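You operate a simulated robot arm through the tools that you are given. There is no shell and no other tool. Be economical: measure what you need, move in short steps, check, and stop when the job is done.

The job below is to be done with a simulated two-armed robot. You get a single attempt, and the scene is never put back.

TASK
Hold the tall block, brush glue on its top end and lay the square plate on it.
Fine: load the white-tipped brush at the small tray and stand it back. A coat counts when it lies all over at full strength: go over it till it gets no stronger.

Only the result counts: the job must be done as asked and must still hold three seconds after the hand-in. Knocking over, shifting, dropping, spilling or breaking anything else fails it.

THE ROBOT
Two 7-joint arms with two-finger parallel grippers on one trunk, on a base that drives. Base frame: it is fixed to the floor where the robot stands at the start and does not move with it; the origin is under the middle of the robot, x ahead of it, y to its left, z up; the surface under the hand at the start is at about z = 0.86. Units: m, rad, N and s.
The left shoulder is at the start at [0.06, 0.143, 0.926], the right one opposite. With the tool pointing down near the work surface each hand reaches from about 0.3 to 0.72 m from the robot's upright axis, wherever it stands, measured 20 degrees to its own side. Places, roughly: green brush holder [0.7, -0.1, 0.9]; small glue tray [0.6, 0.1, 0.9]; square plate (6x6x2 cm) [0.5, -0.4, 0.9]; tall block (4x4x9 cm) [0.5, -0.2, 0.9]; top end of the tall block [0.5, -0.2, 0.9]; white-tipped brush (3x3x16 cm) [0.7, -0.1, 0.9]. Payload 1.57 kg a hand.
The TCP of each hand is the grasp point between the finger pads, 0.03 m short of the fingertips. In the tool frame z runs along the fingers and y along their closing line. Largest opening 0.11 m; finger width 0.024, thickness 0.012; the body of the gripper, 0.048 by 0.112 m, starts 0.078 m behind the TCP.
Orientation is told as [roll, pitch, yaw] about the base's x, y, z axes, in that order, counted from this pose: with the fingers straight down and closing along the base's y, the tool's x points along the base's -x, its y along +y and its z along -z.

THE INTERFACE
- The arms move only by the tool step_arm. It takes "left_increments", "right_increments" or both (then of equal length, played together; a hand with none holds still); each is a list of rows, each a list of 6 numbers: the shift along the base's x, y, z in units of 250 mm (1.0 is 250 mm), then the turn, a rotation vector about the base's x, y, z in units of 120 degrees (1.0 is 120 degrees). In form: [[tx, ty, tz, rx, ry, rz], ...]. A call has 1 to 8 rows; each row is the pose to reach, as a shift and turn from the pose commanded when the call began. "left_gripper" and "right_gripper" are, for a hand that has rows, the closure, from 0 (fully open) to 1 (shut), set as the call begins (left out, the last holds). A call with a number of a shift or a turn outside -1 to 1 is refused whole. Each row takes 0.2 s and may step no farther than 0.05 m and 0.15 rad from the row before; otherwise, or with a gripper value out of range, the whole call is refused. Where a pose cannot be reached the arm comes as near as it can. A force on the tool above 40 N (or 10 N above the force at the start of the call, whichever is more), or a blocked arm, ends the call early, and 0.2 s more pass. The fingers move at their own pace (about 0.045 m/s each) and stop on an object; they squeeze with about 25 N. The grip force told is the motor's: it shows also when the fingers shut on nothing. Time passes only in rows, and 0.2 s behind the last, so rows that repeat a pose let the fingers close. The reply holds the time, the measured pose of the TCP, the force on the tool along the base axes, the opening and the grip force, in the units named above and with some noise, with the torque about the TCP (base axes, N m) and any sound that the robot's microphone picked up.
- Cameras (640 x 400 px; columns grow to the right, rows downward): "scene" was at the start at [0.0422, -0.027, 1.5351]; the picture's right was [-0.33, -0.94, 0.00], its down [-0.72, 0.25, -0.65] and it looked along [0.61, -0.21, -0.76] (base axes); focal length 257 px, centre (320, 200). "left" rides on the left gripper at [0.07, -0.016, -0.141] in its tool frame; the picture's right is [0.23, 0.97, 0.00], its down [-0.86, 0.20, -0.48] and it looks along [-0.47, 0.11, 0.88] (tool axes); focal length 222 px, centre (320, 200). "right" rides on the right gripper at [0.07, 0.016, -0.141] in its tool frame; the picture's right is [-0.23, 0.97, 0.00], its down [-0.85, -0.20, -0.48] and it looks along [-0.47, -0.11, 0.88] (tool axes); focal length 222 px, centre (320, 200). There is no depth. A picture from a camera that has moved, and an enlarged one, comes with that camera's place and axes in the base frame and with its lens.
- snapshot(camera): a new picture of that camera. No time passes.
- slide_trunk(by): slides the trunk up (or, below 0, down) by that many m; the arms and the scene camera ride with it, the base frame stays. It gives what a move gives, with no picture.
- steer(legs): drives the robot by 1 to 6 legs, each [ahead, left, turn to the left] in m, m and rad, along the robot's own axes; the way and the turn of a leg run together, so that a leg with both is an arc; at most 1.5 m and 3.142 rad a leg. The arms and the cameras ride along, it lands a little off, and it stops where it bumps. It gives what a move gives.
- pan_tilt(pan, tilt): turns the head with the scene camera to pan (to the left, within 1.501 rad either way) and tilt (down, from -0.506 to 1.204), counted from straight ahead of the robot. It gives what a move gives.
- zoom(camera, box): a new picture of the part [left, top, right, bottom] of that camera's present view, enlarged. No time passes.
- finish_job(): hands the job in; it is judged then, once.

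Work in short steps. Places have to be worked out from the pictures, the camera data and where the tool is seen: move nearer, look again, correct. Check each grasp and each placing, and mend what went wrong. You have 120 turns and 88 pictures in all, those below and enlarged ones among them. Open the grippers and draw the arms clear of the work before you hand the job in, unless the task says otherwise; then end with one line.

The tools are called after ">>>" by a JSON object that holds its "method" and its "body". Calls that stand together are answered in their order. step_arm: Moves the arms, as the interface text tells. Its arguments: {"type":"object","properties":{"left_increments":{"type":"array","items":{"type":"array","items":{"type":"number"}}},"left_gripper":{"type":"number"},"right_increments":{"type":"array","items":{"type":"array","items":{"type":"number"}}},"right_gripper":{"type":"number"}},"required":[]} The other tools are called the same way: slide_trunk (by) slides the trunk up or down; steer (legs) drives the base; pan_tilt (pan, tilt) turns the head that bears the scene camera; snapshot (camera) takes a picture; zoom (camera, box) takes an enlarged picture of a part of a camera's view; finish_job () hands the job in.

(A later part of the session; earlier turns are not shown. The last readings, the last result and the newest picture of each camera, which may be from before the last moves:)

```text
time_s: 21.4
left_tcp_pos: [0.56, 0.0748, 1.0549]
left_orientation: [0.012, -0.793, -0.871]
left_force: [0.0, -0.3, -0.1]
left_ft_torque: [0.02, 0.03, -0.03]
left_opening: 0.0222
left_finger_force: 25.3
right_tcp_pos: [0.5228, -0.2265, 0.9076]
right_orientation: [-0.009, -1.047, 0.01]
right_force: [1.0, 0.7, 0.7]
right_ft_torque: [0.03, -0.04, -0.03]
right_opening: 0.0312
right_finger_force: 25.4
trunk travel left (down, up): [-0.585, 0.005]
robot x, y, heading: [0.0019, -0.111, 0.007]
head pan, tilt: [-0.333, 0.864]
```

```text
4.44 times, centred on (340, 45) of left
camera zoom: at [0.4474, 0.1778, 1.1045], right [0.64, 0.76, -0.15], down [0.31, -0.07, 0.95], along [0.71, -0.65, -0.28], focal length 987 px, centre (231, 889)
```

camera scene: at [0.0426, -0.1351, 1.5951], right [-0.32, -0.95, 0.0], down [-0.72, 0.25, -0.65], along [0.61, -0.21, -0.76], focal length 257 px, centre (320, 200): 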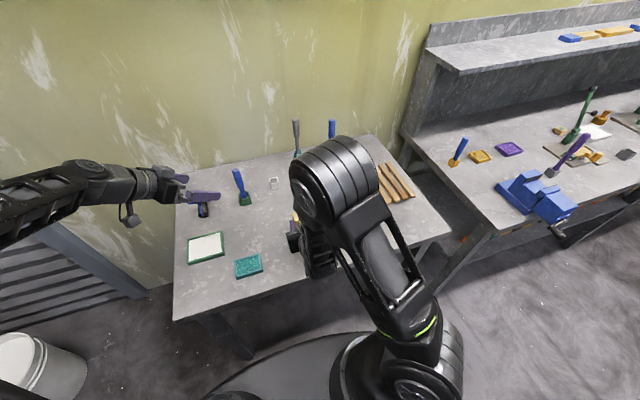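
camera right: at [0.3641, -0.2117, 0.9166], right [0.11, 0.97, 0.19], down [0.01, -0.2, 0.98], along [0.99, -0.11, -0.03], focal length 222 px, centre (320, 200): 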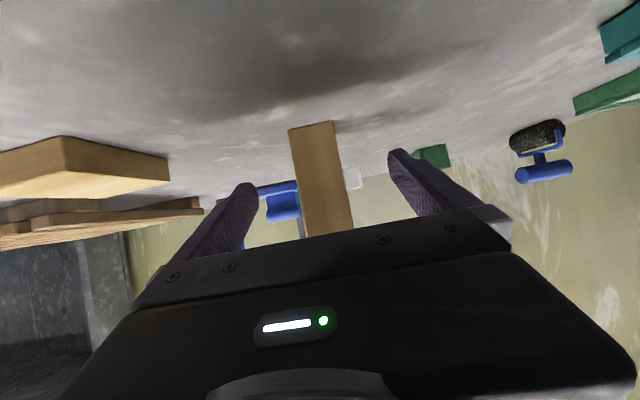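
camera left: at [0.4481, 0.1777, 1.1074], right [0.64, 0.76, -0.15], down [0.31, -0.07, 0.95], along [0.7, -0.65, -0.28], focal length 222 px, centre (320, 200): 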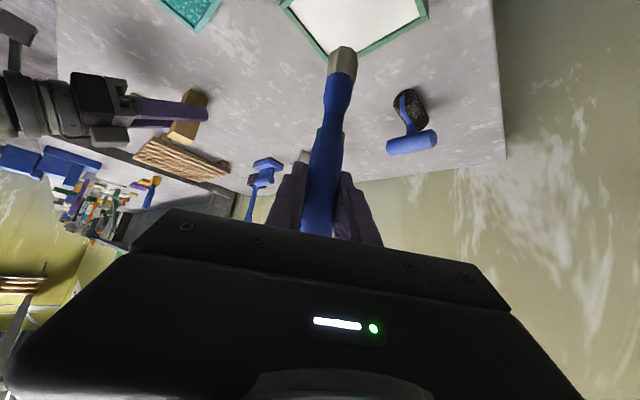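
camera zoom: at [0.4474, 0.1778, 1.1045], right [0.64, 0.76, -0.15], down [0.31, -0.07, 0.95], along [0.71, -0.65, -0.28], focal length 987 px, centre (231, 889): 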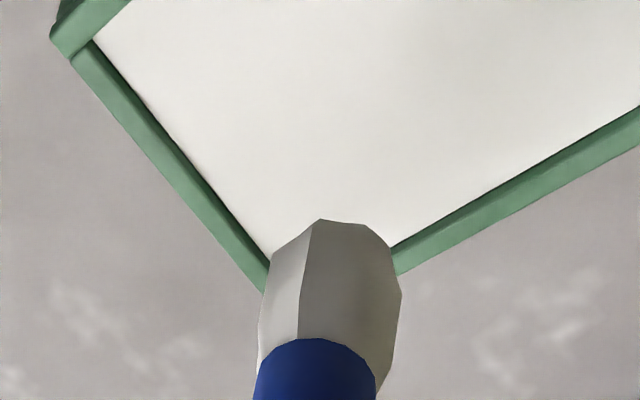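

The tip is now pure white: loaded, and the tray has not moved. I raise the brush and carry it toward the block, first to y≈-0.125.

>>> {"method": "step_arm", "body": {"left_increments": [[0, 0, 0.15, 0, 0, 0], [-0.02, -0.12, 0.26, 0, 0, 0], [-0.04, -0.28, 0.26, 0, 0, 0], [-0.07, -0.46, 0.26, 0, 0, 0], [-0.1, -0.64, 0.26, 0, 0, 0], [-0.14, -0.8, 0.26, 0, 0, 0], [-0.14, -0.8, 0.26, 0, 0, 0]]}}

>>> {"method": "snapshot", "body": {"camera": "scene"}}

>>> {"method": "snapshot", "body": {"camera": "left"}}

```text
time_s: 23.0
left_tcp_pos: [0.5215, -0.124, 1.1183]
left_orientation: [0.011, -0.795, -0.869]
left_force: [-0.8, 0.4, -1.0]
left_ft_torque: [-0.02, 0.0, 0.03]
left_opening: 0.0218
left_finger_force: 25.5
right_tcp_pos: [0.5225, -0.2265, 0.9073]
right_orientation: [-0.009, -1.048, 0.012]
right_force: [0.4, 0.4, 0.5]
right_ft_torque: [0.05, -0.01, 0.0]
right_opening: 0.0311
right_finger_force: 25.2
trunk travel left (down, up): [-0.585, 0.005]
robot x, y, heading: [0.0021, -0.1074, 0.005]
head pan, tilt: [-0.333, 0.864]
```

```text
48 pictures are left
camera scene: at [0.0425, -0.1354, 1.5951], right [-0.32, -0.95, 0.0], down [-0.72, 0.25, -0.65], along [0.61, -0.21, -0.76], focal length 257 px, centre (320, 200)
```

scene: 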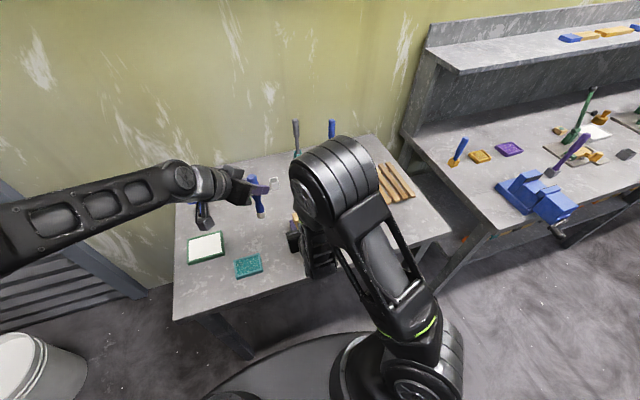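

```text
47 pictures are left
camera left: at [0.4113, -0.0214, 1.1671], right [0.64, 0.76, -0.15], down [0.31, -0.07, 0.95], along [0.71, -0.65, -0.28], focal length 222 px, centre (320, 200)
```

left: 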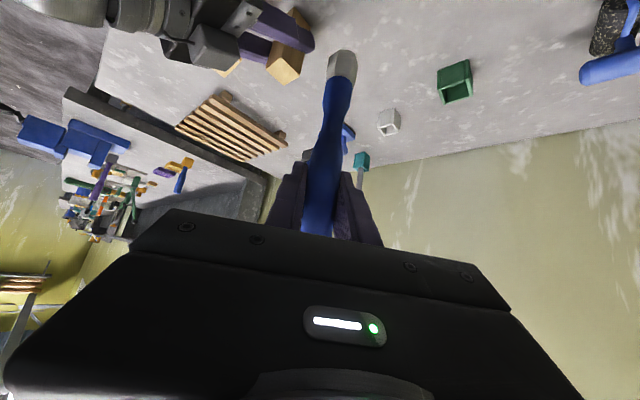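

There's ample room between the arms. I move on to directly over the block, still high.

>>> {"method": "step_arm", "body": {"left_increments": [[0, -0.14, 0, 0, 0, 0], [0, -0.28, 0, 0, 0, 0], [0, -0.414, 0, 0, 0, 0], [0, -0.414, 0, 0, 0, 0]]}}

>>> {"method": "snapshot", "body": {"camera": "left"}}

>>> {"method": "snapshot", "body": {"camera": "right"}}

>>> {"method": "snapshot", "body": {"camera": "scene"}}

```text
time_s: 24.0
left_tcp_pos: [0.5244, -0.2267, 1.1173]
left_orientation: [0.013, -0.792, -0.869]
left_force: [0.0, 0.3, 0.5]
left_ft_torque: [0.02, 0.04, 0.0]
left_opening: 0.022
left_finger_force: 25.3
right_tcp_pos: [0.523, -0.2268, 0.9053]
right_orientation: [-0.008, -1.048, 0.009]
right_force: [0.5, 0.8, 0.8]
right_ft_torque: [0.05, -0.01, -0.03]
right_opening: 0.0312
right_finger_force: 24.7
trunk travel left (down, up): [-0.585, 0.005]
robot x, y, heading: [-0.0045, -0.1086, 0.007]
head pan, tilt: [-0.333, 0.864]
```

```text
46 pictures are left
camera left: at [0.4129, -0.1245, 1.1666], right [0.64, 0.76, -0.15], down [0.31, -0.07, 0.95], along [0.71, -0.65, -0.28], focal length 222 px, centre (320, 200)
```

left: 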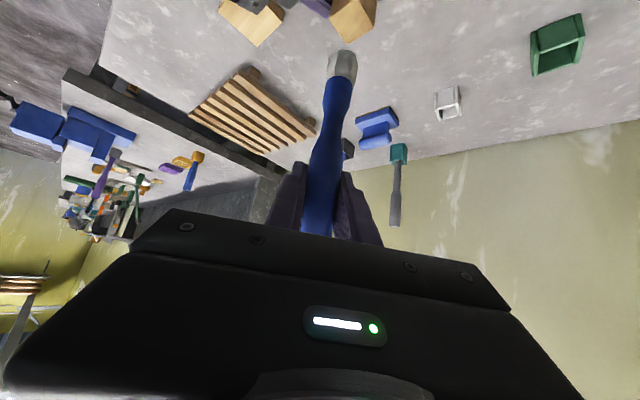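

```text
45 pictures are left
camera right: at [0.3644, -0.2116, 0.9168], right [0.11, 0.97, 0.19], down [0.01, -0.2, 0.98], along [0.99, -0.11, -0.03], focal length 222 px, centre (320, 200)
```

right: 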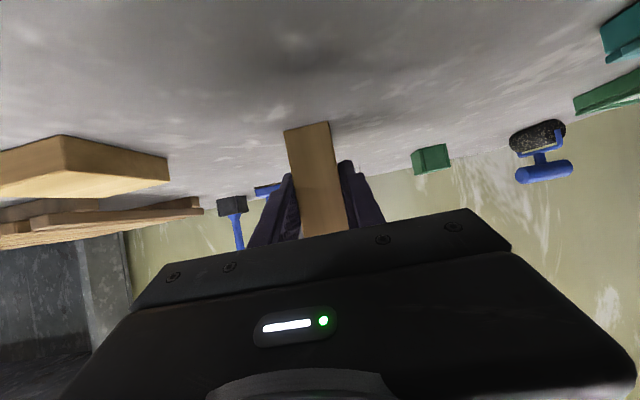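

```text
44 pictures are left
camera scene: at [0.0425, -0.1353, 1.5951], right [-0.32, -0.95, 0.0], down [-0.72, 0.25, -0.65], along [0.61, -0.21, -0.76], focal length 257 px, centre (320, 200)
```

scene: 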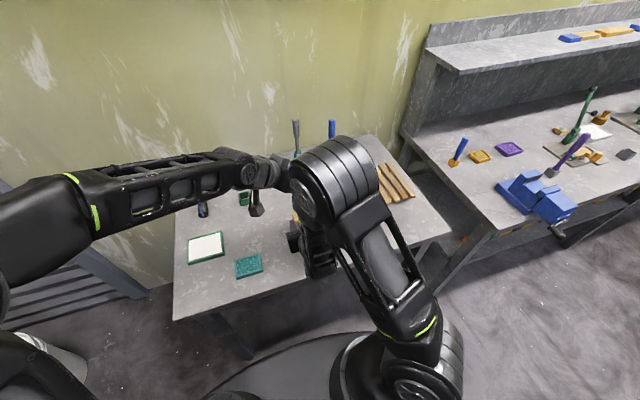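

Everything is clear. I lower quickly to about 1 cm above the block top.

>>> {"method": "step_arm", "body": {"left_increments": [[-0.004, 0, -0.06, 0, 0, 0], [-0.006, 0, -0.12, 0, 0, 0], [-0.006, 0, -0.14, 0, 0, 0], [-0.006, 0, -0.14, 0, 0, 0]]}}

>>> {"method": "zoom", "body": {"camera": "left", "box": [270, 0, 430, 100]}}

```text
time_s: 25.0
left_tcp_pos: [0.522, -0.2267, 1.0833]
left_orientation: [0.015, -0.794, -0.871]
left_force: [0.1, -0.1, -0.6]
left_ft_torque: [-0.02, 0.02, 0.03]
left_opening: 0.0221
left_finger_force: 24.8
right_tcp_pos: [0.5225, -0.2263, 0.9048]
right_orientation: [-0.008, -1.047, 0.01]
right_force: [-0.5, -0.2, -0.4]
right_ft_torque: [0.03, -0.01, 0.01]
right_opening: 0.0312
right_finger_force: 24.9
trunk travel left (down, up): [-0.585, 0.005]
robot x, y, heading: [-0.0028, -0.1112, 0.008]
head pan, tilt: [-0.333, 0.864]
```

```text
4.00 times, centred on (350, 50) of left
camera zoom: at [0.4112, -0.1254, 1.132], right [0.64, 0.76, -0.15], down [0.31, -0.07, 0.95], along [0.71, -0.65, -0.28], focal length 888 px, centre (200, 800)
```

zoom: 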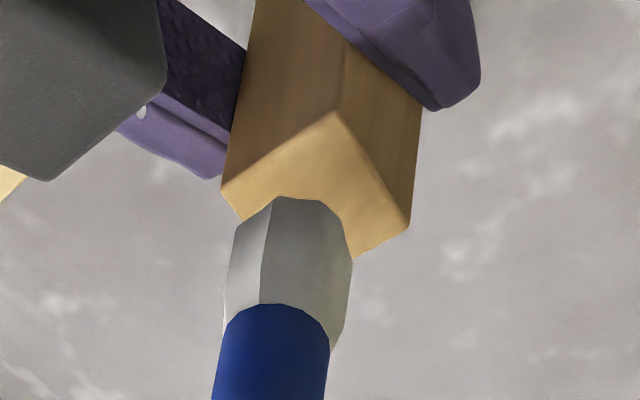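

The brush is over the block top, about 1 cm up, maybe 4 mm off to one side. I lower until contact.

>>> {"method": "step_arm", "body": {"left_increments": [[0.005, 0.008, -0.02, 0, 0, 0], [0.01, 0.012, -0.032, 0, 0, 0], [0.01, 0.012, -0.042, 0, 0, 0], [0.01, 0.012, -0.05, 0, 0, 0], [0.01, 0.012, -0.05, 0, 0, 0]]}}

>>> {"method": "zoom", "body": {"camera": "left", "box": [270, 0, 430, 100]}}

```text
time_s: 26.2
left_tcp_pos: [0.5253, -0.2245, 1.0697]
left_orientation: [0.013, -0.793, -0.867]
left_force: [-0.6, 0.2, -0.3]
left_ft_torque: [0.0, -0.03, 0.02]
left_opening: 0.0221
left_finger_force: 24.9
right_tcp_pos: [0.5232, -0.2278, 0.9067]
right_orientation: [-0.009, -1.048, 0.011]
right_force: [0.4, -1.0, 0.6]
right_ft_torque: [-0.01, 0.04, 0.03]
right_opening: 0.0313
right_finger_force: 24.8
trunk travel left (down, up): [-0.585, 0.005]
robot x, y, heading: [-0.0021, -0.1079, 0.003]
head pan, tilt: [-0.333, 0.864]
```

```text
4.00 times, centred on (350, 50) of left
camera zoom: at [0.4144, -0.1223, 1.1193], right [0.64, 0.76, -0.15], down [0.31, -0.07, 0.95], along [0.71, -0.65, -0.28], focal length 888 px, centre (200, 800)
```

zoom: 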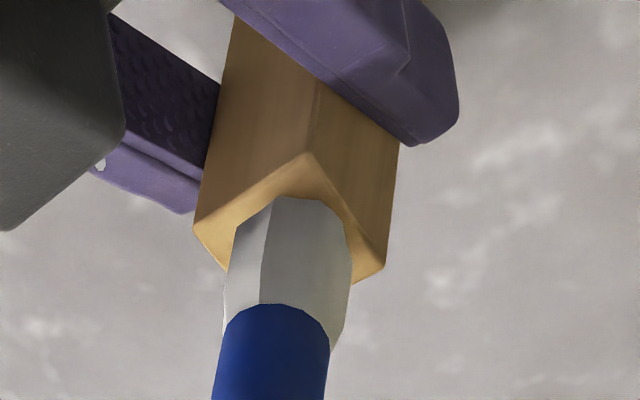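

No contact yet; now laterally centred. I continue down 6 mm in 1.5 mm rows.

>>> {"method": "step_arm", "body": {"left_increments": [[0, 0, -0.006, 0, 0, 0], [0, 0, -0.012, 0, 0, 0], [0, 0, -0.018, 0, 0, 0], [0, 0, -0.024, 0, 0, 0], [0, 0, -0.024, 0, 0, 0]]}}

```text
time_s: 27.4
left_tcp_pos: [0.5245, -0.222, 1.0639]
left_orientation: [0.013, -0.796, -0.87]
left_force: [-0.9, 0.6, -0.1]
left_ft_torque: [0.02, -0.02, 0.01]
left_opening: 0.0218
left_finger_force: 24.7
right_tcp_pos: [0.5222, -0.2268, 0.9064]
right_orientation: [-0.009, -1.046, 0.012]
right_force: [0.2, 0.3, -0.2]
right_ft_torque: [0.03, -0.01, -0.03]
right_opening: 0.0313
right_finger_force: 25.2
trunk travel left (down, up): [-0.585, 0.005]
robot x, y, heading: [0.0007, -0.1081, 0.004]
head pan, tilt: [-0.333, 0.864]
```

Still free. I go down a further 6 mm.

>>> {"method": "step_arm", "body": {"left_increments": [[0, -0.004, -0.006, 0, 0, 0], [0, -0.008, -0.012, 0, 0, 0], [0, -0.008, -0.018, 0, 0, 0], [0, -0.008, -0.024, 0, 0, 0], [0, -0.008, -0.024, 0, 0, 0]]}}

>>> {"method": "zoom", "body": {"camera": "left", "box": [270, 0, 430, 100]}}

```text
time_s: 28.6
left_tcp_pos: [0.525, -0.2271, 1.0595]
left_orientation: [0.014, -0.801, -0.872]
left_force: [2.1, -0.2, 21.1]
left_ft_torque: [0.02, -0.17, -0.02]
left_opening: 0.0225
left_finger_force: 25.0
right_tcp_pos: [0.5218, -0.2276, 0.9062]
right_orientation: [-0.009, -1.049, 0.01]
right_force: [2.9, -2.1, -7.7]
right_ft_torque: [0.01, -0.38, -0.01]
right_opening: 0.0314
right_finger_force: 25.0
trunk travel left (down, up): [-0.585, 0.005]
robot x, y, heading: [-0.0003, -0.1064, 0.003]
head pan, tilt: [-0.333, 0.864]
```

```text
4.00 times, centred on (350, 50) of left
camera zoom: at [0.4146, -0.1243, 1.1075], right [0.64, 0.76, -0.15], down [0.31, -0.07, 0.95], along [0.71, -0.65, -0.28], focal length 888 px, centre (200, 800)
```

zoom: 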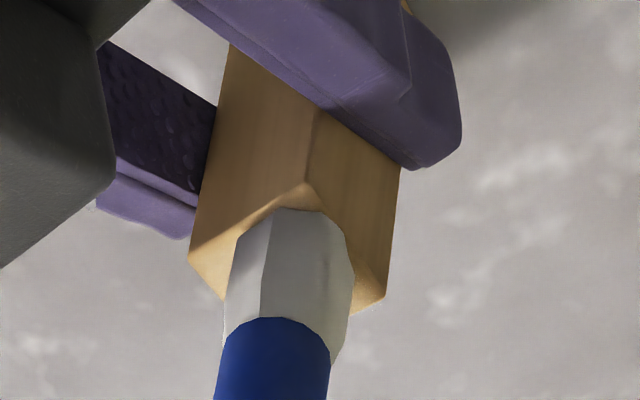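

Contact at 21 N (block top ≈0.94). I ease the pressure slightly and stroke ±1 cm over the whole top face.

>>> {"method": "step_arm", "body": {"left_increments": [[0, 0, 0.003, 0, 0, 0], [0.04, 0.04, 0.003, 0, 0, 0], [0.04, -0.04, 0.003, 0, 0, 0], [0, -0.04, 0.003, 0, 0, 0], [0, 0.04, 0.003, 0, 0, 0], [-0.04, 0.04, 0.003, 0, 0, 0], [-0.04, -0.04, 0.003, 0, 0, 0], [0, 0, 0.003, 0, 0, 0]]}}

```text
time_s: 30.4
left_tcp_pos: [0.5234, -0.2261, 1.0574]
left_orientation: [0.01, -0.791, -0.869]
left_force: [0.4, -0.1, -0.4]
left_ft_torque: [-0.02, 0.02, 0.01]
left_opening: 0.0218
left_finger_force: 25.2
right_tcp_pos: [0.5225, -0.2273, 0.9063]
right_orientation: [-0.008, -1.05, 0.012]
right_force: [-0.2, 0.4, -0.2]
right_ft_torque: [-0.03, -0.01, -0.04]
right_opening: 0.0315
right_finger_force: 25.0
trunk travel left (down, up): [-0.585, 0.005]
robot x, y, heading: [0.0006, -0.1101, 0.005]
head pan, tilt: [-0.333, 0.864]
```

Force is gone at the end of the stroke; I lift off and look at the coat.

>>> {"method": "step_arm", "body": {"left_increments": [[0, 0, 0.06, 0, 0, 0], [-0.03, 0.14, 0.16, 0, 0, 0], [-0.06, 0.3, 0.2, 0, 0, 0], [-0.06, 0.3, 0.2, 0, 0, 0]]}}

>>> {"method": "zoom", "body": {"camera": "left", "box": [200, 0, 400, 125]}}

```text
time_s: 31.4
left_tcp_pos: [0.5105, -0.1504, 1.1074]
left_orientation: [0.012, -0.792, -0.87]
left_force: [-0.3, 0.0, -0.5]
left_ft_torque: [0.02, 0.02, -0.02]
left_opening: 0.0221
left_finger_force: 25.1
right_tcp_pos: [0.5226, -0.2284, 0.9065]
right_orientation: [-0.008, -1.047, 0.008]
right_force: [0.2, 0.3, 0.6]
right_ft_torque: [0.03, -0.02, 0.01]
right_opening: 0.0312
right_finger_force: 25.3
trunk travel left (down, up): [-0.585, 0.005]
robot x, y, heading: [0.0023, -0.1062, 0.008]
head pan, tilt: [-0.333, 0.864]
```

```text
3.20 times, centred on (300, 62) of left
camera zoom: at [0.399, -0.0495, 1.1559], right [0.64, 0.76, -0.15], down [0.31, -0.07, 0.95], along [0.7, -0.65, -0.28], focal length 711 px, centre (384, 640)
```

zoom: 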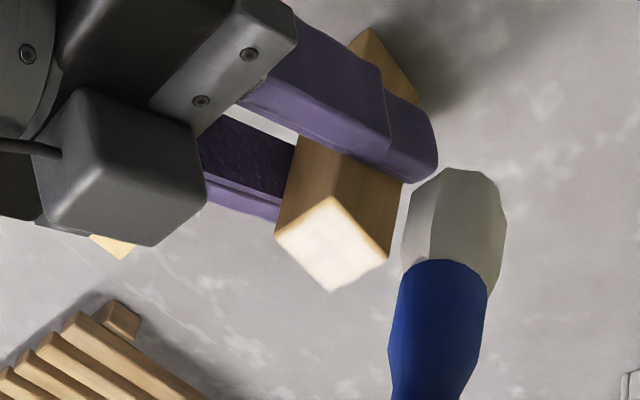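

The coat has taken in the middle but is thinner at the edges. I go back down to the pressed height and stroke wider.

>>> {"method": "step_arm", "body": {"left_increments": [[0.03, -0.16, -0.03, 0, 0, 0], [0.06, -0.3, -0.12, 0, 0, 0], [0.06, -0.3, -0.19, 0, 0, 0], [0.06, -0.3, -0.203, 0, 0, 0], [0.12, -0.24, -0.203, 0, 0, 0], [0.12, -0.36, -0.203, 0, 0, 0], [0.06, -0.36, -0.203, 0, 0, 0], [0.06, -0.24, -0.203, 0, 0, 0]]}}

>>> {"method": "step_arm", "body": {"left_increments": [[-0.06, 0, 0, 0, 0, 0], [-0.06, -0.12, 0, 0, 0, 0], [-0.03, -0.12, 0, 0, 0, 0], [-0.03, 0, 0, 0, 0, 0], [0.03, 0, 0, 0, 0, 0], [0.03, -0.12, 0, 0, 0, 0], [0.06, -0.12, 0, 0, 0, 0], [0.06, -0.06, 0, 0, 0, 0]]}}

```text
time_s: 33.2
left_tcp_pos: [0.5232, -0.2107, 1.0607]
left_orientation: [0.012, -0.796, -0.869]
left_force: [0.5, 0.1, -1.2]
left_ft_torque: [-0.03, 0.04, 0.01]
left_opening: 0.0222
left_finger_force: 25.4
right_tcp_pos: [0.5218, -0.2268, 0.9065]
right_orientation: [-0.008, -1.046, 0.01]
right_force: [0.2, 1.0, 1.6]
right_ft_torque: [0.09, -0.02, -0.02]
right_opening: 0.0311
right_finger_force: 25.2
trunk travel left (down, up): [-0.585, 0.005]
robot x, y, heading: [-0.0005, -0.1096, 0.002]
head pan, tilt: [-0.333, 0.864]
```

```text
time_s: 35.0
left_tcp_pos: [0.5414, -0.2268, 1.0577]
left_orientation: [0.013, -0.796, -0.869]
left_force: [0.4, 0.1, -0.1]
left_ft_torque: [0.0, 0.0, -0.03]
left_opening: 0.022
left_finger_force: 25.0
right_tcp_pos: [0.5227, -0.2283, 0.9064]
right_orientation: [-0.008, -1.048, 0.01]
right_force: [0.7, -0.2, 1.9]
right_ft_torque: [0.05, 0.02, 0.01]
right_opening: 0.0313
right_finger_force: 25.7
trunk travel left (down, up): [-0.585, 0.005]
robot x, y, heading: [-0.0014, -0.1032, 0.007]
head pan, tilt: [-0.333, 0.864]
```

No pressing force, so it probably skimmed above. I return to the centre and lower in 1 mm rows for contact.

>>> {"method": "step_arm", "body": {"left_increments": [[-0.072, 0, 0, 0, 0, 0], [-0.072, 0, -0.004, 0, 0, 0], [-0.072, 0, -0.008, 0, 0, 0], [-0.072, 0, -0.008, 0, 0, 0]]}}

>>> {"method": "zoom", "body": {"camera": "left", "box": [270, 0, 430, 100]}}

```text
time_s: 36.0
left_tcp_pos: [0.5227, -0.2251, 1.0568]
left_orientation: [0.013, -0.794, -0.869]
left_force: [-0.2, -0.2, -0.7]
left_ft_torque: [0.02, -0.03, 0.0]
left_opening: 0.0221
left_finger_force: 24.9
right_tcp_pos: [0.5223, -0.2273, 0.9066]
right_orientation: [-0.009, -1.045, 0.01]
right_force: [-0.4, 0.6, 1.5]
right_ft_torque: [0.05, 0.08, -0.01]
right_opening: 0.0311
right_finger_force: 24.7
trunk travel left (down, up): [-0.585, 0.005]
robot x, y, heading: [0.0004, -0.1069, 0.007]
head pan, tilt: [-0.333, 0.864]
```

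```text
4.00 times, centred on (350, 50) of left
camera zoom: at [0.4113, -0.1231, 1.1059], right [0.64, 0.76, -0.15], down [0.31, -0.07, 0.95], along [0.71, -0.65, -0.28], focal length 888 px, centre (200, 800)
```

zoom: 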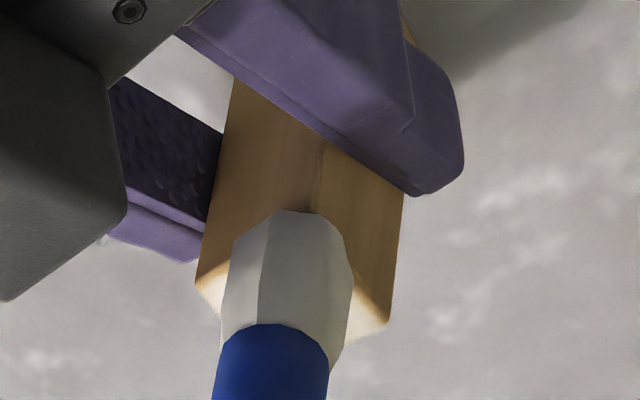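

The brush slid up ~3 mm in the fingers under the 21 N press, so I only need light contact. I lower 2 mm more.

>>> {"method": "step_arm", "body": {"left_increments": [[0, 0, -0.004, 0, 0, 0], [0, 0, -0.008, 0, 0, 0], [0, 0, -0.008, 0, 0, 0]]}}

```text
time_s: 36.8
left_tcp_pos: [0.5218, -0.2254, 1.0556]
left_orientation: [0.013, -0.798, -0.87]
left_force: [0.1, 0.8, 7.0]
left_ft_torque: [-0.04, -0.05, -0.01]
left_opening: 0.022
left_finger_force: 25.0
right_tcp_pos: [0.5222, -0.2281, 0.906]
right_orientation: [-0.009, -1.046, 0.01]
right_force: [0.3, 0.7, -1.7]
right_ft_torque: [0.13, -0.1, -0.04]
right_opening: 0.0311
right_finger_force: 25.1
trunk travel left (down, up): [-0.585, 0.005]
robot x, y, heading: [0.0, -0.1077, 0.004]
head pan, tilt: [-0.333, 0.864]
```

Good light contact, 7 N. I stroke across the whole face at this height.

>>> {"method": "step_arm", "body": {"left_increments": [[0.043, 0.034, 0, 0, 0, 0], [0.043, -0.046, 0, 0, 0, 0], [0.02, -0.046, 0, 0, 0, 0], [0.02, 0.034, 0, 0, 0, 0], [-0.015, 0.034, 0, 0, 0, 0], [-0.015, -0.046, 0, 0, 0, 0], [-0.037, -0.046, 0, 0, 0, 0], [-0.037, 0.034, 0, 0, 0, 0]]}}

>>> {"method": "step_arm", "body": {"left_increments": [[0.037, -0.034, 0, 0, 0, 0], [0.077, 0, 0, 0, 0, 0], [0.077, -0.08, 0, 0, 0, 0], [0, -0.08, 0, 0, 0, 0], [0, -0.04, 0, 0, 0, 0], [0.077, -0.04, 0, 0, 0, 0], [0.037, -0.04, 0, 0, 0, 0], [0.037, -0.04, 0, 0, 0, 0]]}}

>>> {"method": "step_arm", "body": {"left_increments": [[0, 0, 0.06, 0, 0, 0], [-0.03, 0.14, 0.16, 0, 0, 0], [-0.06, 0.3, 0.2, 0, 0, 0], [-0.06, 0.3, 0.2, 0, 0, 0]]}}

>>> {"method": "zoom", "body": {"camera": "left", "box": [260, 40, 360, 102]}}

```text
time_s: 38.6
left_tcp_pos: [0.5117, -0.2175, 1.0539]
left_orientation: [0.01, -0.793, -0.871]
left_force: [0.0, -4.1, 13.2]
left_ft_torque: [-0.38, -0.01, 0.01]
left_opening: 0.022
left_finger_force: 25.4
right_tcp_pos: [0.5224, -0.2255, 0.9061]
right_orientation: [-0.009, -1.045, 0.012]
right_force: [-0.1, 3.6, -6.0]
right_ft_torque: [-0.09, 0.01, -0.02]
right_opening: 0.0313
right_finger_force: 25.3
trunk travel left (down, up): [-0.585, 0.005]
robot x, y, heading: [0.0004, -0.108, 0.004]
head pan, tilt: [-0.333, 0.864]
```

```text
time_s: 40.4
left_tcp_pos: [0.5225, -0.2269, 1.0552]
left_orientation: [0.012, -0.792, -0.869]
left_force: [-0.6, -0.3, -0.8]
left_ft_torque: [-0.01, 0.0, -0.01]
left_opening: 0.022
left_finger_force: 25.1
right_tcp_pos: [0.523, -0.228, 0.9071]
right_orientation: [-0.006, -1.047, 0.01]
right_force: [0.4, 1.0, 1.2]
right_ft_torque: [0.04, -0.01, 0.01]
right_opening: 0.0313
right_finger_force: 25.1
trunk travel left (down, up): [-0.585, 0.005]
robot x, y, heading: [0.0013, -0.108, 0.001]
head pan, tilt: [-0.333, 0.864]
```

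```text
time_s: 41.4
left_tcp_pos: [0.5063, -0.1542, 1.1049]
left_orientation: [0.012, -0.795, -0.872]
left_force: [1.2, -0.5, -0.9]
left_ft_torque: [0.02, 0.01, -0.01]
left_opening: 0.0219
left_finger_force: 24.8
right_tcp_pos: [0.5227, -0.2275, 0.9063]
right_orientation: [-0.006, -1.047, 0.007]
right_force: [0.0, -0.5, 2.5]
right_ft_torque: [0.06, 0.02, -0.01]
right_opening: 0.0313
right_finger_force: 24.4
trunk travel left (down, up): [-0.585, 0.005]
robot x, y, heading: [-0.0005, -0.1103, 0.005]
head pan, tilt: [-0.333, 0.864]
```

```text
6.40 times, centred on (310, 71) of left
camera zoom: at [0.3951, -0.0521, 1.1532], right [0.64, 0.76, -0.15], down [0.31, -0.07, 0.95], along [0.7, -0.65, -0.28], focal length 1422 px, centre (384, 1026)
```

zoom: 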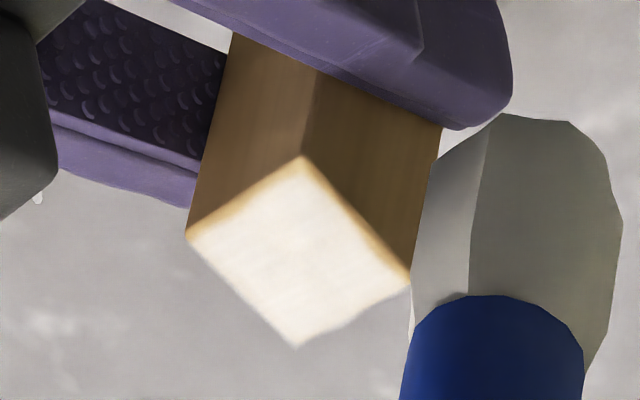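

Nearly full; the two edges nearest the camera (-x and +y sides) are still thinner. I go back for another pass, starting with light contact.

>>> {"method": "step_arm", "body": {"left_increments": [[0.03, -0.16, -0.03, 0, 0, 0], [0.055, -0.285, -0.12, 0, 0, 0], [0.055, -0.285, -0.19, 0, 0, 0], [0.055, -0.285, -0.2, 0, 0, 0], [0.055, -0.285, -0.205, 0, 0, 0], [0.055, -0.285, -0.205, 0, 0, 0]]}}

```text
time_s: 42.8
left_tcp_pos: [0.5203, -0.2234, 1.0538]
left_orientation: [0.013, -0.795, -0.87]
left_force: [-0.4, 0.8, -0.5]
left_ft_torque: [0.03, 0.02, 0.01]
left_opening: 0.022
left_finger_force: 25.0
right_tcp_pos: [0.5227, -0.2266, 0.9063]
right_orientation: [-0.008, -1.046, 0.008]
right_force: [0.3, -0.1, 2.4]
right_ft_torque: [0.0, -0.04, -0.02]
right_opening: 0.0311
right_finger_force: 24.6
trunk travel left (down, up): [-0.585, 0.005]
robot x, y, heading: [-0.0007, -0.1075, 0.002]
head pan, tilt: [-0.333, 0.864]
```

Just above contact. I stroke while lowering gradually, biased to the -x and +y edges.

>>> {"method": "step_arm", "body": {"left_increments": [[0, 0, -0.006, 0, 0, 0], [-0.05, 0.04, -0.007, 0, 0, 0], [-0.05, -0.06, -0.008, 0, 0, 0], [-0.02, -0.06, -0.008, 0, 0, 0], [-0.02, 0.04, -0.009, 0, 0, 0], [0.02, 0.04, -0.009, 0, 0, 0], [0.02, -0.06, -0.01, 0, 0, 0], [0.055, -0.06, -0.01, 0, 0, 0]]}}

>>> {"method": "step_arm", "body": {"left_increments": [[0, 0.1, 0, 0, 0, 0], [-0.055, 0.1, 0, 0, 0, 0], [-0.1, 0.1, -0.001, 0, 0, 0], [-0.1, 0.06, -0.001, 0, 0, 0], [-0.1, 0, -0.001, 0, 0, 0], [-0.05, 0.03, -0.001, 0, 0, 0], [-0.05, 0.08, -0.001, 0, 0, 0], [-0.05, 0.05, -0.001, 0, 0, 0]]}}

>>> {"method": "step_arm", "body": {"left_increments": [[0, 0, 0.06, 0, 0, 0], [-0.03, 0.14, 0.16, 0, 0, 0], [-0.06, 0.3, 0.2, 0, 0, 0], [-0.06, 0.3, 0.2, 0, 0, 0]]}}

>>> {"method": "zoom", "body": {"camera": "left", "box": [260, 40, 360, 102]}}

```text
time_s: 44.6
left_tcp_pos: [0.5336, -0.2381, 1.0528]
left_orientation: [0.009, -0.796, -0.869]
left_force: [-4.7, 1.1, 12.8]
left_ft_torque: [0.04, 0.38, 0.03]
left_opening: 0.0222
left_finger_force: 24.8
right_tcp_pos: [0.5209, -0.2269, 0.9065]
right_orientation: [-0.009, -1.046, 0.009]
right_force: [3.7, -0.1, -3.2]
right_ft_torque: [0.19, 0.26, 0.03]
right_opening: 0.0313
right_finger_force: 24.6
trunk travel left (down, up): [-0.585, 0.005]
robot x, y, heading: [0.0006, -0.1096, 0.003]
head pan, tilt: [-0.333, 0.864]
```

```text
time_s: 46.4
left_tcp_pos: [0.5227, -0.2265, 1.0487]
left_orientation: [0.014, -0.792, -0.867]
left_force: [-1.9, 3.9, 12.6]
left_ft_torque: [0.44, 0.25, -0.02]
left_opening: 0.0222
left_finger_force: 25.2
right_tcp_pos: [0.5218, -0.2277, 0.9059]
right_orientation: [-0.006, -1.047, 0.009]
right_force: [1.5, -1.0, -4.9]
right_ft_torque: [0.27, 0.14, 0.04]
right_opening: 0.0312
right_finger_force: 25.2
trunk travel left (down, up): [-0.585, 0.005]
robot x, y, heading: [0.0013, -0.1078, 0.007]
head pan, tilt: [-0.333, 0.864]
```

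```text
time_s: 47.4
left_tcp_pos: [0.5082, -0.1524, 1.1]
left_orientation: [0.012, -0.793, -0.872]
left_force: [-0.3, -0.4, -0.5]
left_ft_torque: [-0.02, -0.01, -0.01]
left_opening: 0.0222
left_finger_force: 24.6
right_tcp_pos: [0.5227, -0.2284, 0.9076]
right_orientation: [-0.009, -1.049, 0.009]
right_force: [1.0, 0.3, 1.8]
right_ft_torque: [0.05, 0.0, -0.03]
right_opening: 0.0311
right_finger_force: 25.0
trunk travel left (down, up): [-0.585, 0.005]
robot x, y, heading: [-0.0012, -0.1082, 0.006]
head pan, tilt: [-0.333, 0.864]
```

```text
6.40 times, centred on (310, 71) of left
camera zoom: at [0.3976, -0.0496, 1.1476], right [0.64, 0.76, -0.15], down [0.31, -0.07, 0.95], along [0.7, -0.65, -0.28], focal length 1422 px, centre (384, 1026)
```

zoom: 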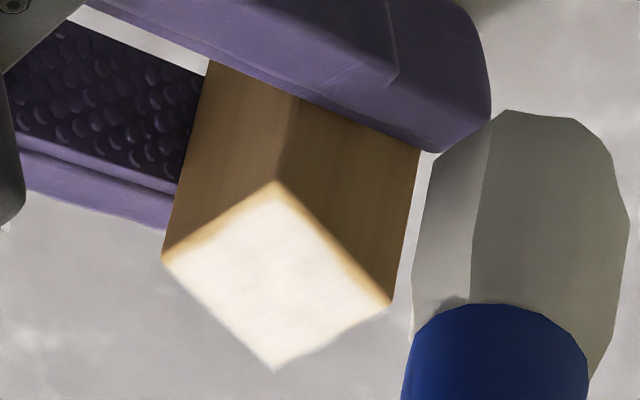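

The coat looks nearly even but still a bit warm in tone. To be sure of full strength I reload the brush once, driving back to the tray.

>>> {"method": "step_arm", "body": {"left_increments": [[0.02, 0.15, 0.0, 0, 0, 0], [0.05, 0.32, 0.0, 0, 0, 0], [0.1, 0.49, 0.0, 0, 0, 0], [0.15, 0.66, 0.0, 0, 0, 0], [0.2, 0.82, -0.05, 0, 0, 0], [0.2, 0.91, -0.18, 0, 0, 0], [0.2, 0.91, -0.34, 0, 0, 0], [0.2, 0.91, -0.42, 0, 0, 0]]}}

>>> {"method": "zoom", "body": {"camera": "scene", "box": [160, 210, 260, 272]}}

```text
time_s: 49.2
left_tcp_pos: [0.5564, 0.077, 0.9943]
left_orientation: [0.014, -0.795, -0.87]
left_force: [-0.2, -0.8, 0.3]
left_ft_torque: [0.0, 0.0, 0.0]
left_opening: 0.0218
left_finger_force: 24.8
right_tcp_pos: [0.5226, -0.2272, 0.9057]
right_orientation: [-0.008, -1.046, 0.009]
right_force: [-0.1, 0.0, 4.4]
right_ft_torque: [0.06, -0.04, -0.01]
right_opening: 0.0314
right_finger_force: 24.8
trunk travel left (down, up): [-0.585, 0.005]
robot x, y, heading: [0.0049, -0.1086, 0.004]
head pan, tilt: [-0.333, 0.864]
```

```text
6.40 times, centred on (210, 241) of scene
camera zoom: at [0.0422, -0.1356, 1.5951], right [-0.32, -0.95, 0.0], down [-0.72, 0.25, -0.65], along [0.61, -0.21, -0.76], focal length 1642 px, centre (1024, -62)
```

zoom: 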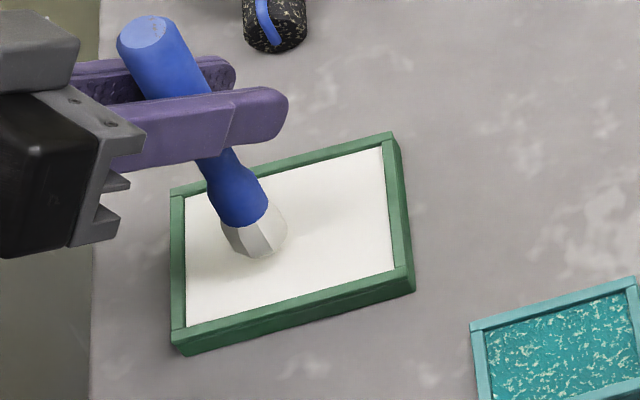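

Over the tray and undisturbed. I lower gently to contact.

>>> {"method": "step_arm", "body": {"left_increments": [[0, 0, -0.012, 0, 0, 0], [0, 0, -0.024, 0, 0, 0], [0, 0, -0.032, 0, 0, 0], [0, 0, -0.038, 0, 0, 0], [0, 0, -0.042, 0, 0, 0], [0, 0, -0.046, 0, 0, 0], [0, 0, -0.046, 0, 0, 0]]}}

```text
time_s: 50.8
left_tcp_pos: [0.5572, 0.0758, 0.9846]
left_orientation: [0.014, -0.794, -0.87]
left_force: [0.1, -0.2, 0.1]
left_ft_torque: [0.01, 0.0, -0.01]
left_opening: 0.0222
left_finger_force: 24.7
right_tcp_pos: [0.5231, -0.2282, 0.9066]
right_orientation: [-0.007, -1.046, 0.011]
right_force: [-0.1, -0.1, 5.4]
right_ft_torque: [0.07, 0.0, -0.02]
right_opening: 0.0312
right_finger_force: 24.6
trunk travel left (down, up): [-0.585, 0.005]
robot x, y, heading: [-0.0026, -0.1097, 0.006]
head pan, tilt: [-0.333, 0.864]
```

No contact yet; a few more millimetres.

>>> {"method": "step_arm", "body": {"left_increments": [[0, 0, -0.004, 0, 0, 0], [0, 0, -0.008, 0, 0, 0], [0, 0, -0.012, 0, 0, 0], [0, 0, -0.015, 0, 0, 0], [0, 0, -0.015, 0, 0, 0]]}}

```text
time_s: 52.0
left_tcp_pos: [0.5577, 0.0763, 0.9798]
left_orientation: [0.012, -0.794, -0.868]
left_force: [-0.2, 0.0, -0.5]
left_ft_torque: [0.01, 0.0, 0.01]
left_opening: 0.0221
left_finger_force: 25.3
right_tcp_pos: [0.5216, -0.2261, 0.9068]
right_orientation: [-0.008, -1.049, 0.011]
right_force: [0.0, 0.3, 4.2]
right_ft_torque: [0.09, -0.01, -0.02]
right_opening: 0.031
right_finger_force: 25.3
trunk travel left (down, up): [-0.585, 0.005]
robot x, y, heading: [-0.0031, -0.11, 0.004]
head pan, tilt: [-0.333, 0.864]
```

>>> {"method": "step_arm", "body": {"left_increments": [[0, 0, -0.004, 0, 0, 0], [0, 0, -0.008, 0, 0, 0], [0, 0, -0.012, 0, 0, 0], [0, 0, -0.016, 0, 0, 0], [0, 0, -0.016, 0, 0, 0]]}}

>>> {"method": "zoom", "body": {"camera": "scene", "box": [160, 210, 260, 272]}}

```text
time_s: 53.2
left_tcp_pos: [0.5567, 0.0767, 0.9762]
left_orientation: [0.017, -0.795, -0.875]
left_force: [-0.4, -0.7, 20.9]
left_ft_torque: [-0.06, -0.06, 0.02]
left_opening: 0.0221
left_finger_force: 25.4
right_tcp_pos: [0.5202, -0.2273, 0.9073]
right_orientation: [-0.006, -1.049, 0.009]
right_force: [-1.0, -0.9, -0.5]
right_ft_torque: [0.01, 0.02, 0.0]
right_opening: 0.031
right_finger_force: 25.0
trunk travel left (down, up): [-0.585, 0.005]
robot x, y, heading: [-0.0003, -0.1099, 0.003]
head pan, tilt: [-0.333, 0.864]
```

```text
6.40 times, centred on (210, 241) of scene
camera zoom: at [0.0406, -0.1365, 1.5954], right [-0.32, -0.95, 0.0], down [-0.72, 0.25, -0.65], along [0.62, -0.21, -0.76], focal length 1642 px, centre (1024, -62)
```

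zoom: 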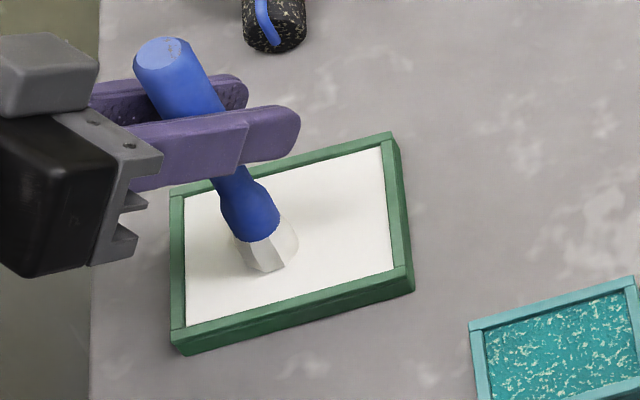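

Loaded again with 21 N contact. I lift and carry it back toward the block.

>>> {"method": "step_arm", "body": {"left_increments": [[0, 0, 0.15, 0, 0, 0], [0, 0, 0.32, 0, 0, 0], [-0.02, -0.12, 0.46, 0, 0, 0], [-0.05, -0.31, 0.46, 0, 0, 0], [-0.08, -0.5, 0.46, 0, 0, 0], [-0.11, -0.69, 0.46, 0, 0, 0], [-0.14, -0.88, 0.46, 0, 0, 0], [-0.14, -0.98, 0.46, 0, 0, 0]]}}

>>> {"method": "zoom", "body": {"camera": "left", "box": [250, 20, 410, 120]}}

```text
time_s: 55.0
left_tcp_pos: [0.5187, -0.1695, 1.0915]
left_orientation: [0.013, -0.796, -0.869]
left_force: [0.9, 0.5, 0.0]
left_ft_torque: [0.0, 0.02, 0.04]
left_opening: 0.0223
left_finger_force: 25.3
right_tcp_pos: [0.5213, -0.2278, 0.906]
right_orientation: [-0.005, -1.048, 0.009]
right_force: [-1.2, -1.5, 3.2]
right_ft_torque: [0.0, 0.01, 0.01]
right_opening: 0.0317
right_finger_force: 25.3
trunk travel left (down, up): [-0.585, 0.005]
robot x, y, heading: [-0.0021, -0.1114, 0.006]
head pan, tilt: [-0.333, 0.864]
```

```text
4.00 times, centred on (330, 70) of left
camera zoom: at [0.4077, -0.0675, 1.1399], right [0.64, 0.76, -0.15], down [0.31, -0.07, 0.95], along [0.71, -0.65, -0.28], focal length 888 px, centre (280, 720)
```

zoom: 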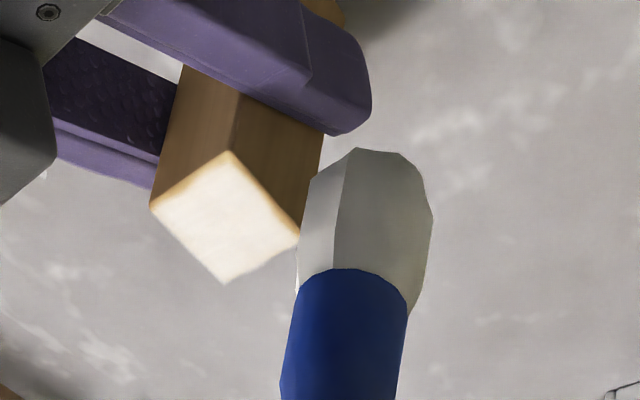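

I move over the block and descend to near contact.

>>> {"method": "step_arm", "body": {"left_increments": [[0.008, -0.12, 0, 0, 0, 0], [0.014, -0.226, -0.04, 0, 0, 0], [0.014, -0.226, -0.11, 0, 0, 0], [0.014, -0.226, -0.155, 0, 0, 0], [0.014, -0.226, -0.17, 0, 0, 0], [0.014, -0.226, -0.18, 0, 0, 0], [0.014, -0.226, -0.185, 0, 0, 0], [0.014, -0.226, -0.185, 0, 0, 0]]}}

```text
time_s: 56.8
left_tcp_pos: [0.5268, -0.2252, 1.0475]
left_orientation: [0.014, -0.8, -0.87]
left_force: [-1.3, -0.7, 21.3]
left_ft_torque: [-0.09, 0.06, -0.01]
left_opening: 0.0226
left_finger_force: 25.1
right_tcp_pos: [0.5228, -0.2273, 0.9063]
right_orientation: [-0.01, -1.047, 0.011]
right_force: [5.7, 0.4, -7.3]
right_ft_torque: [-0.01, -0.24, -0.06]
right_opening: 0.0314
right_finger_force: 25.0
trunk travel left (down, up): [-0.585, 0.005]
robot x, y, heading: [0.0037, -0.1081, -0.002]
head pan, tilt: [-0.333, 0.864]
```

Contact. I make two full stroking passes over the face, keeping slight downward follow-up.

>>> {"method": "step_arm", "body": {"left_increments": [[-0.058, 0.04, -0.001, 0, 0, 0], [-0.058, -0.056, -0.002, 0, 0, 0], [-0.03, -0.056, -0.003, 0, 0, 0], [-0.03, 0.04, -0.003, 0, 0, 0], [0.01, 0.04, -0.004, 0, 0, 0], [0.01, -0.056, -0.004, 0, 0, 0], [0.04, -0.056, -0.005, 0, 0, 0], [0.04, 0.04, -0.005, 0, 0, 0]]}}

>>> {"method": "step_arm", "body": {"left_increments": [[-0.05, 0, -0.001, 0, 0, 0], [-0.1, 0, -0.001, 0, 0, 0], [-0.1, -0.03, -0.002, 0, 0, 0], [0, -0.03, -0.002, 0, 0, 0], [0, -0.065, -0.003, 0, 0, 0], [-0.1, -0.065, -0.003, 0, 0, 0], [-0.1, -0.1, -0.004, 0, 0, 0], [0, -0.1, -0.004, 0, 0, 0]]}}

>>> {"method": "step_arm", "body": {"left_increments": [[0, 0, 0.06, 0, 0, 0], [-0.03, 0.14, 0.16, 0, 0, 0], [-0.06, 0.34, 0.2, 0, 0, 0], [-0.06, 0.34, 0.2, 0, 0, 0]]}}

>>> {"method": "zoom", "body": {"camera": "left", "box": [260, 40, 360, 102]}}

```text
time_s: 58.6
left_tcp_pos: [0.5371, -0.2147, 1.0436]
left_orientation: [0.011, -0.795, -0.871]
left_force: [-0.9, 1.1, 4.4]
left_ft_torque: [0.04, 0.04, -0.04]
left_opening: 0.0221
left_finger_force: 25.1
right_tcp_pos: [0.5216, -0.227, 0.9068]
right_orientation: [-0.008, -1.049, 0.01]
right_force: [0.5, 1.6, 0.3]
right_ft_torque: [0.14, 0.12, -0.01]
right_opening: 0.0315
right_finger_force: 25.0
trunk travel left (down, up): [-0.585, 0.005]
robot x, y, heading: [0.0016, -0.1093, 0.008]
head pan, tilt: [-0.333, 0.864]
```

```text
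time_s: 60.4
left_tcp_pos: [0.5367, -0.2403, 1.0438]
left_orientation: [0.012, -0.799, -0.869]
left_force: [-3.3, 1.9, 12.5]
left_ft_torque: [0.07, 0.31, -0.02]
left_opening: 0.022
left_finger_force: 25.0
right_tcp_pos: [0.5221, -0.2265, 0.9067]
right_orientation: [-0.009, -1.048, 0.01]
right_force: [4.5, -0.1, -2.3]
right_ft_torque: [0.33, 0.29, -0.03]
right_opening: 0.0313
right_finger_force: 25.2
trunk travel left (down, up): [-0.585, 0.005]
robot x, y, heading: [-0.0014, -0.1102, 0.003]
head pan, tilt: [-0.333, 0.864]
```

```text
refused: row 3 steps farther than a row can; nothing moved
```

```text
6.40 times, centred on (310, 71) of left
camera zoom: at [0.4264, -0.1383, 1.0917], right [0.64, 0.76, -0.15], down [0.31, -0.07, 0.95], along [0.71, -0.65, -0.28], focal length 1422 px, centre (384, 1026)
```

zoom: 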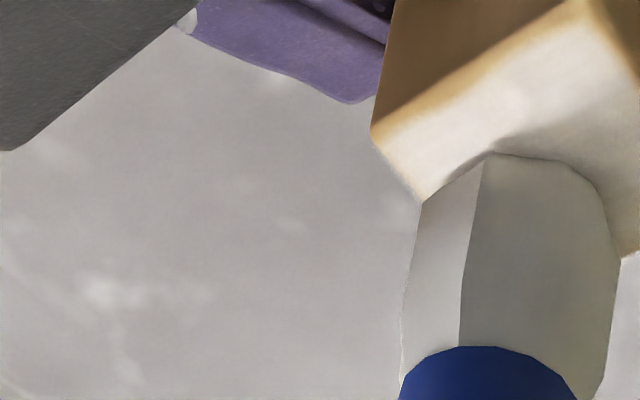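

One row was too long; I lift off again with shorter rows and look.

>>> {"method": "step_arm", "body": {"left_increments": [[0, 0, 0.06, 0, 0, 0], [-0.03, 0.12, 0.16, 0, 0, 0], [-0.06, 0.25, 0.2, 0, 0, 0], [-0.09, 0.35, 0.2, 0, 0, 0], [-0.09, 0.35, 0.2, 0, 0, 0]]}}

>>> {"method": "zoom", "body": {"camera": "left", "box": [260, 40, 340, 90]}}

```text
time_s: 61.6
left_tcp_pos: [0.5111, -0.1498, 1.0915]
left_orientation: [0.011, -0.794, -0.871]
left_force: [0.2, -0.2, 0.0]
left_ft_torque: [0.02, -0.01, 0.02]
left_opening: 0.0225
left_finger_force: 24.4
right_tcp_pos: [0.5228, -0.2283, 0.9068]
right_orientation: [-0.006, -1.048, 0.01]
right_force: [-1.1, 0.4, 2.9]
right_ft_torque: [0.08, 0.03, 0.04]
right_opening: 0.0314
right_finger_force: 24.9
trunk travel left (down, up): [-0.585, 0.005]
robot x, y, heading: [0.0009, -0.1092, 0.003]
head pan, tilt: [-0.333, 0.864]
```

```text
8.00 times, centred on (300, 65) of left
camera zoom: at [0.4014, -0.0473, 1.1405], right [0.64, 0.76, -0.15], down [0.31, -0.07, 0.95], along [0.7, -0.65, -0.28], focal length 1777 px, centre (480, 1280)
```

zoom: 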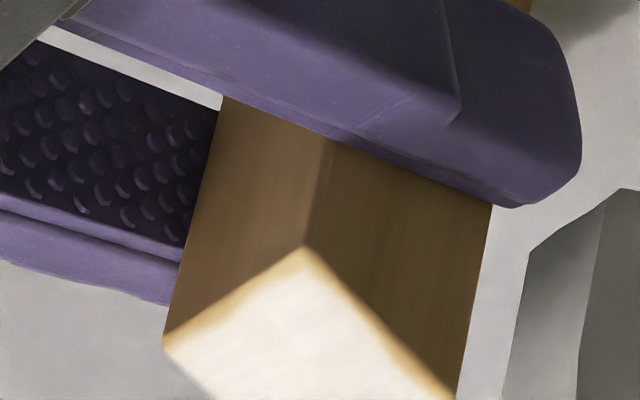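

A thin strip on the -x and +y edges is still weaker, so the tip sits slightly toward +x/-y of the TCP. I do another pass shifted toward those two edges.

>>> {"method": "step_arm", "body": {"left_increments": [[0.0, -0.14, 0, 0, 0, 0], [0.0, -0.261, -0.06, 0, 0, 0], [0.0, -0.261, -0.14, 0, 0, 0], [0.0, -0.261, -0.175, 0, 0, 0], [0.0, -0.261, -0.186, 0, 0, 0], [0.0, -0.261, -0.193, 0, 0, 0], [0.0, -0.261, -0.193, 0, 0, 0]]}}

```text
time_s: 63.2
left_tcp_pos: [0.5116, -0.2191, 1.0431]
left_orientation: [0.011, -0.796, -0.868]
left_force: [0.4, 0.1, 2.1]
left_ft_torque: [0.02, -0.05, 0.03]
left_opening: 0.0222
left_finger_force: 25.2
right_tcp_pos: [0.5218, -0.2276, 0.9065]
right_orientation: [-0.008, -1.047, 0.01]
right_force: [0.5, -0.6, 2.3]
right_ft_torque: [0.04, -0.1, -0.03]
right_opening: 0.0314
right_finger_force: 25.4
trunk travel left (down, up): [-0.585, 0.005]
robot x, y, heading: [0.0, -0.1088, 0.003]
head pan, tilt: [-0.333, 0.864]
```

>>> {"method": "step_arm", "body": {"left_increments": [[0, 0, -0.003, 0, 0, 0], [-0.026, 0, -0.004, 0, 0, 0], [-0.026, -0.08, -0.005, 0, 0, 0], [-0.015, -0.02, -0.005, 0, 0, 0], [-0.026, 0.02, -0.006, 0, 0, 0], [0.02, 0.034, -0.006, 0, 0, 0], [0.096, 0.034, -0.007, 0, 0, 0], [0.04, 0.02, -0.007, 0, 0, 0]]}}

>>> {"method": "step_arm", "body": {"left_increments": [[-0.03, 0.014, -0.001, 0, 0, 0], [-0.06, -0.02, -0.002, 0, 0, 0], [-0.06, -0.1, -0.003, 0, 0, 0], [-0.02, -0.1, -0.003, 0, 0, 0], [-0.02, 0, -0.004, 0, 0, 0], [0.04, 0, -0.004, 0, 0, 0], [0.04, -0.1, -0.005, 0, 0, 0], [0.01, -0.05, -0.005, 0, 0, 0]]}}

>>> {"method": "step_arm", "body": {"left_increments": [[0, 0, 0.06, 0, 0, 0], [-0.03, 0.12, 0.16, 0, 0, 0], [-0.05, 0.24, 0.2, 0, 0, 0], [-0.05, 0.32, 0.2, 0, 0, 0], [-0.05, 0.32, 0.2, 0, 0, 0]]}}

>>> {"method": "zoom", "body": {"camera": "left", "box": [250, 40, 350, 102]}}

```text
time_s: 65.0
left_tcp_pos: [0.522, -0.2146, 1.0424]
left_orientation: [0.012, -0.795, -0.869]
left_force: [2.4, -0.2, 5.8]
left_ft_torque: [-0.05, -0.25, 0.03]
left_opening: 0.0223
left_finger_force: 24.6
right_tcp_pos: [0.5222, -0.2277, 0.9072]
right_orientation: [-0.007, -1.048, 0.01]
right_force: [-4.1, 0.2, 2.0]
right_ft_torque: [0.01, -0.02, 0.05]
right_opening: 0.0316
right_finger_force: 25.3
trunk travel left (down, up): [-0.585, 0.005]
robot x, y, heading: [-0.0017, -0.1122, 0.004]
head pan, tilt: [-0.333, 0.864]
```

```text
time_s: 66.8
left_tcp_pos: [0.5259, -0.2234, 1.0449]
left_orientation: [0.009, -0.793, -0.866]
left_force: [-0.6, -0.6, 0.3]
left_ft_torque: [-0.02, -0.01, -0.03]
left_opening: 0.0221
left_finger_force: 25.0
right_tcp_pos: [0.5216, -0.2254, 0.9077]
right_orientation: [-0.008, -1.049, 0.011]
right_force: [0.2, 0.7, 2.0]
right_ft_torque: [0.08, 0.03, 0.02]
right_opening: 0.0313
right_finger_force: 25.1
trunk travel left (down, up): [-0.585, 0.005]
robot x, y, heading: [-0.001, -0.1098, 0.001]
head pan, tilt: [-0.333, 0.864]
```

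```text
time_s: 68.0
left_tcp_pos: [0.5117, -0.145, 1.0929]
left_orientation: [0.011, -0.794, -0.869]
left_force: [-0.1, -0.4, 0.5]
left_ft_torque: [-0.03, -0.01, -0.01]
left_opening: 0.022
left_finger_force: 24.9
right_tcp_pos: [0.521, -0.227, 0.9075]
right_orientation: [-0.007, -1.046, 0.009]
right_force: [-0.1, -0.1, 3.5]
right_ft_torque: [0.11, -0.01, 0.05]
right_opening: 0.0313
right_finger_force: 25.4
trunk travel left (down, up): [-0.585, 0.005]
robot x, y, heading: [0.0013, -0.1073, 0.005]
head pan, tilt: [-0.333, 0.864]
```

```text
6.40 times, centred on (300, 71) of left
camera zoom: at [0.4011, -0.0429, 1.1422], right [0.64, 0.76, -0.15], down [0.31, -0.07, 0.95], along [0.7, -0.65, -0.28], focal length 1422 px, centre (448, 1026)
```

zoom: 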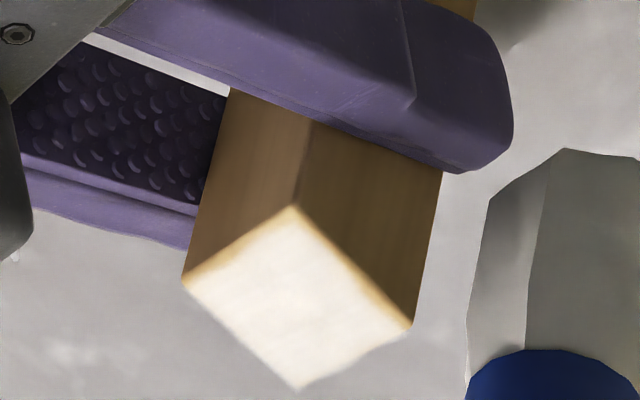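

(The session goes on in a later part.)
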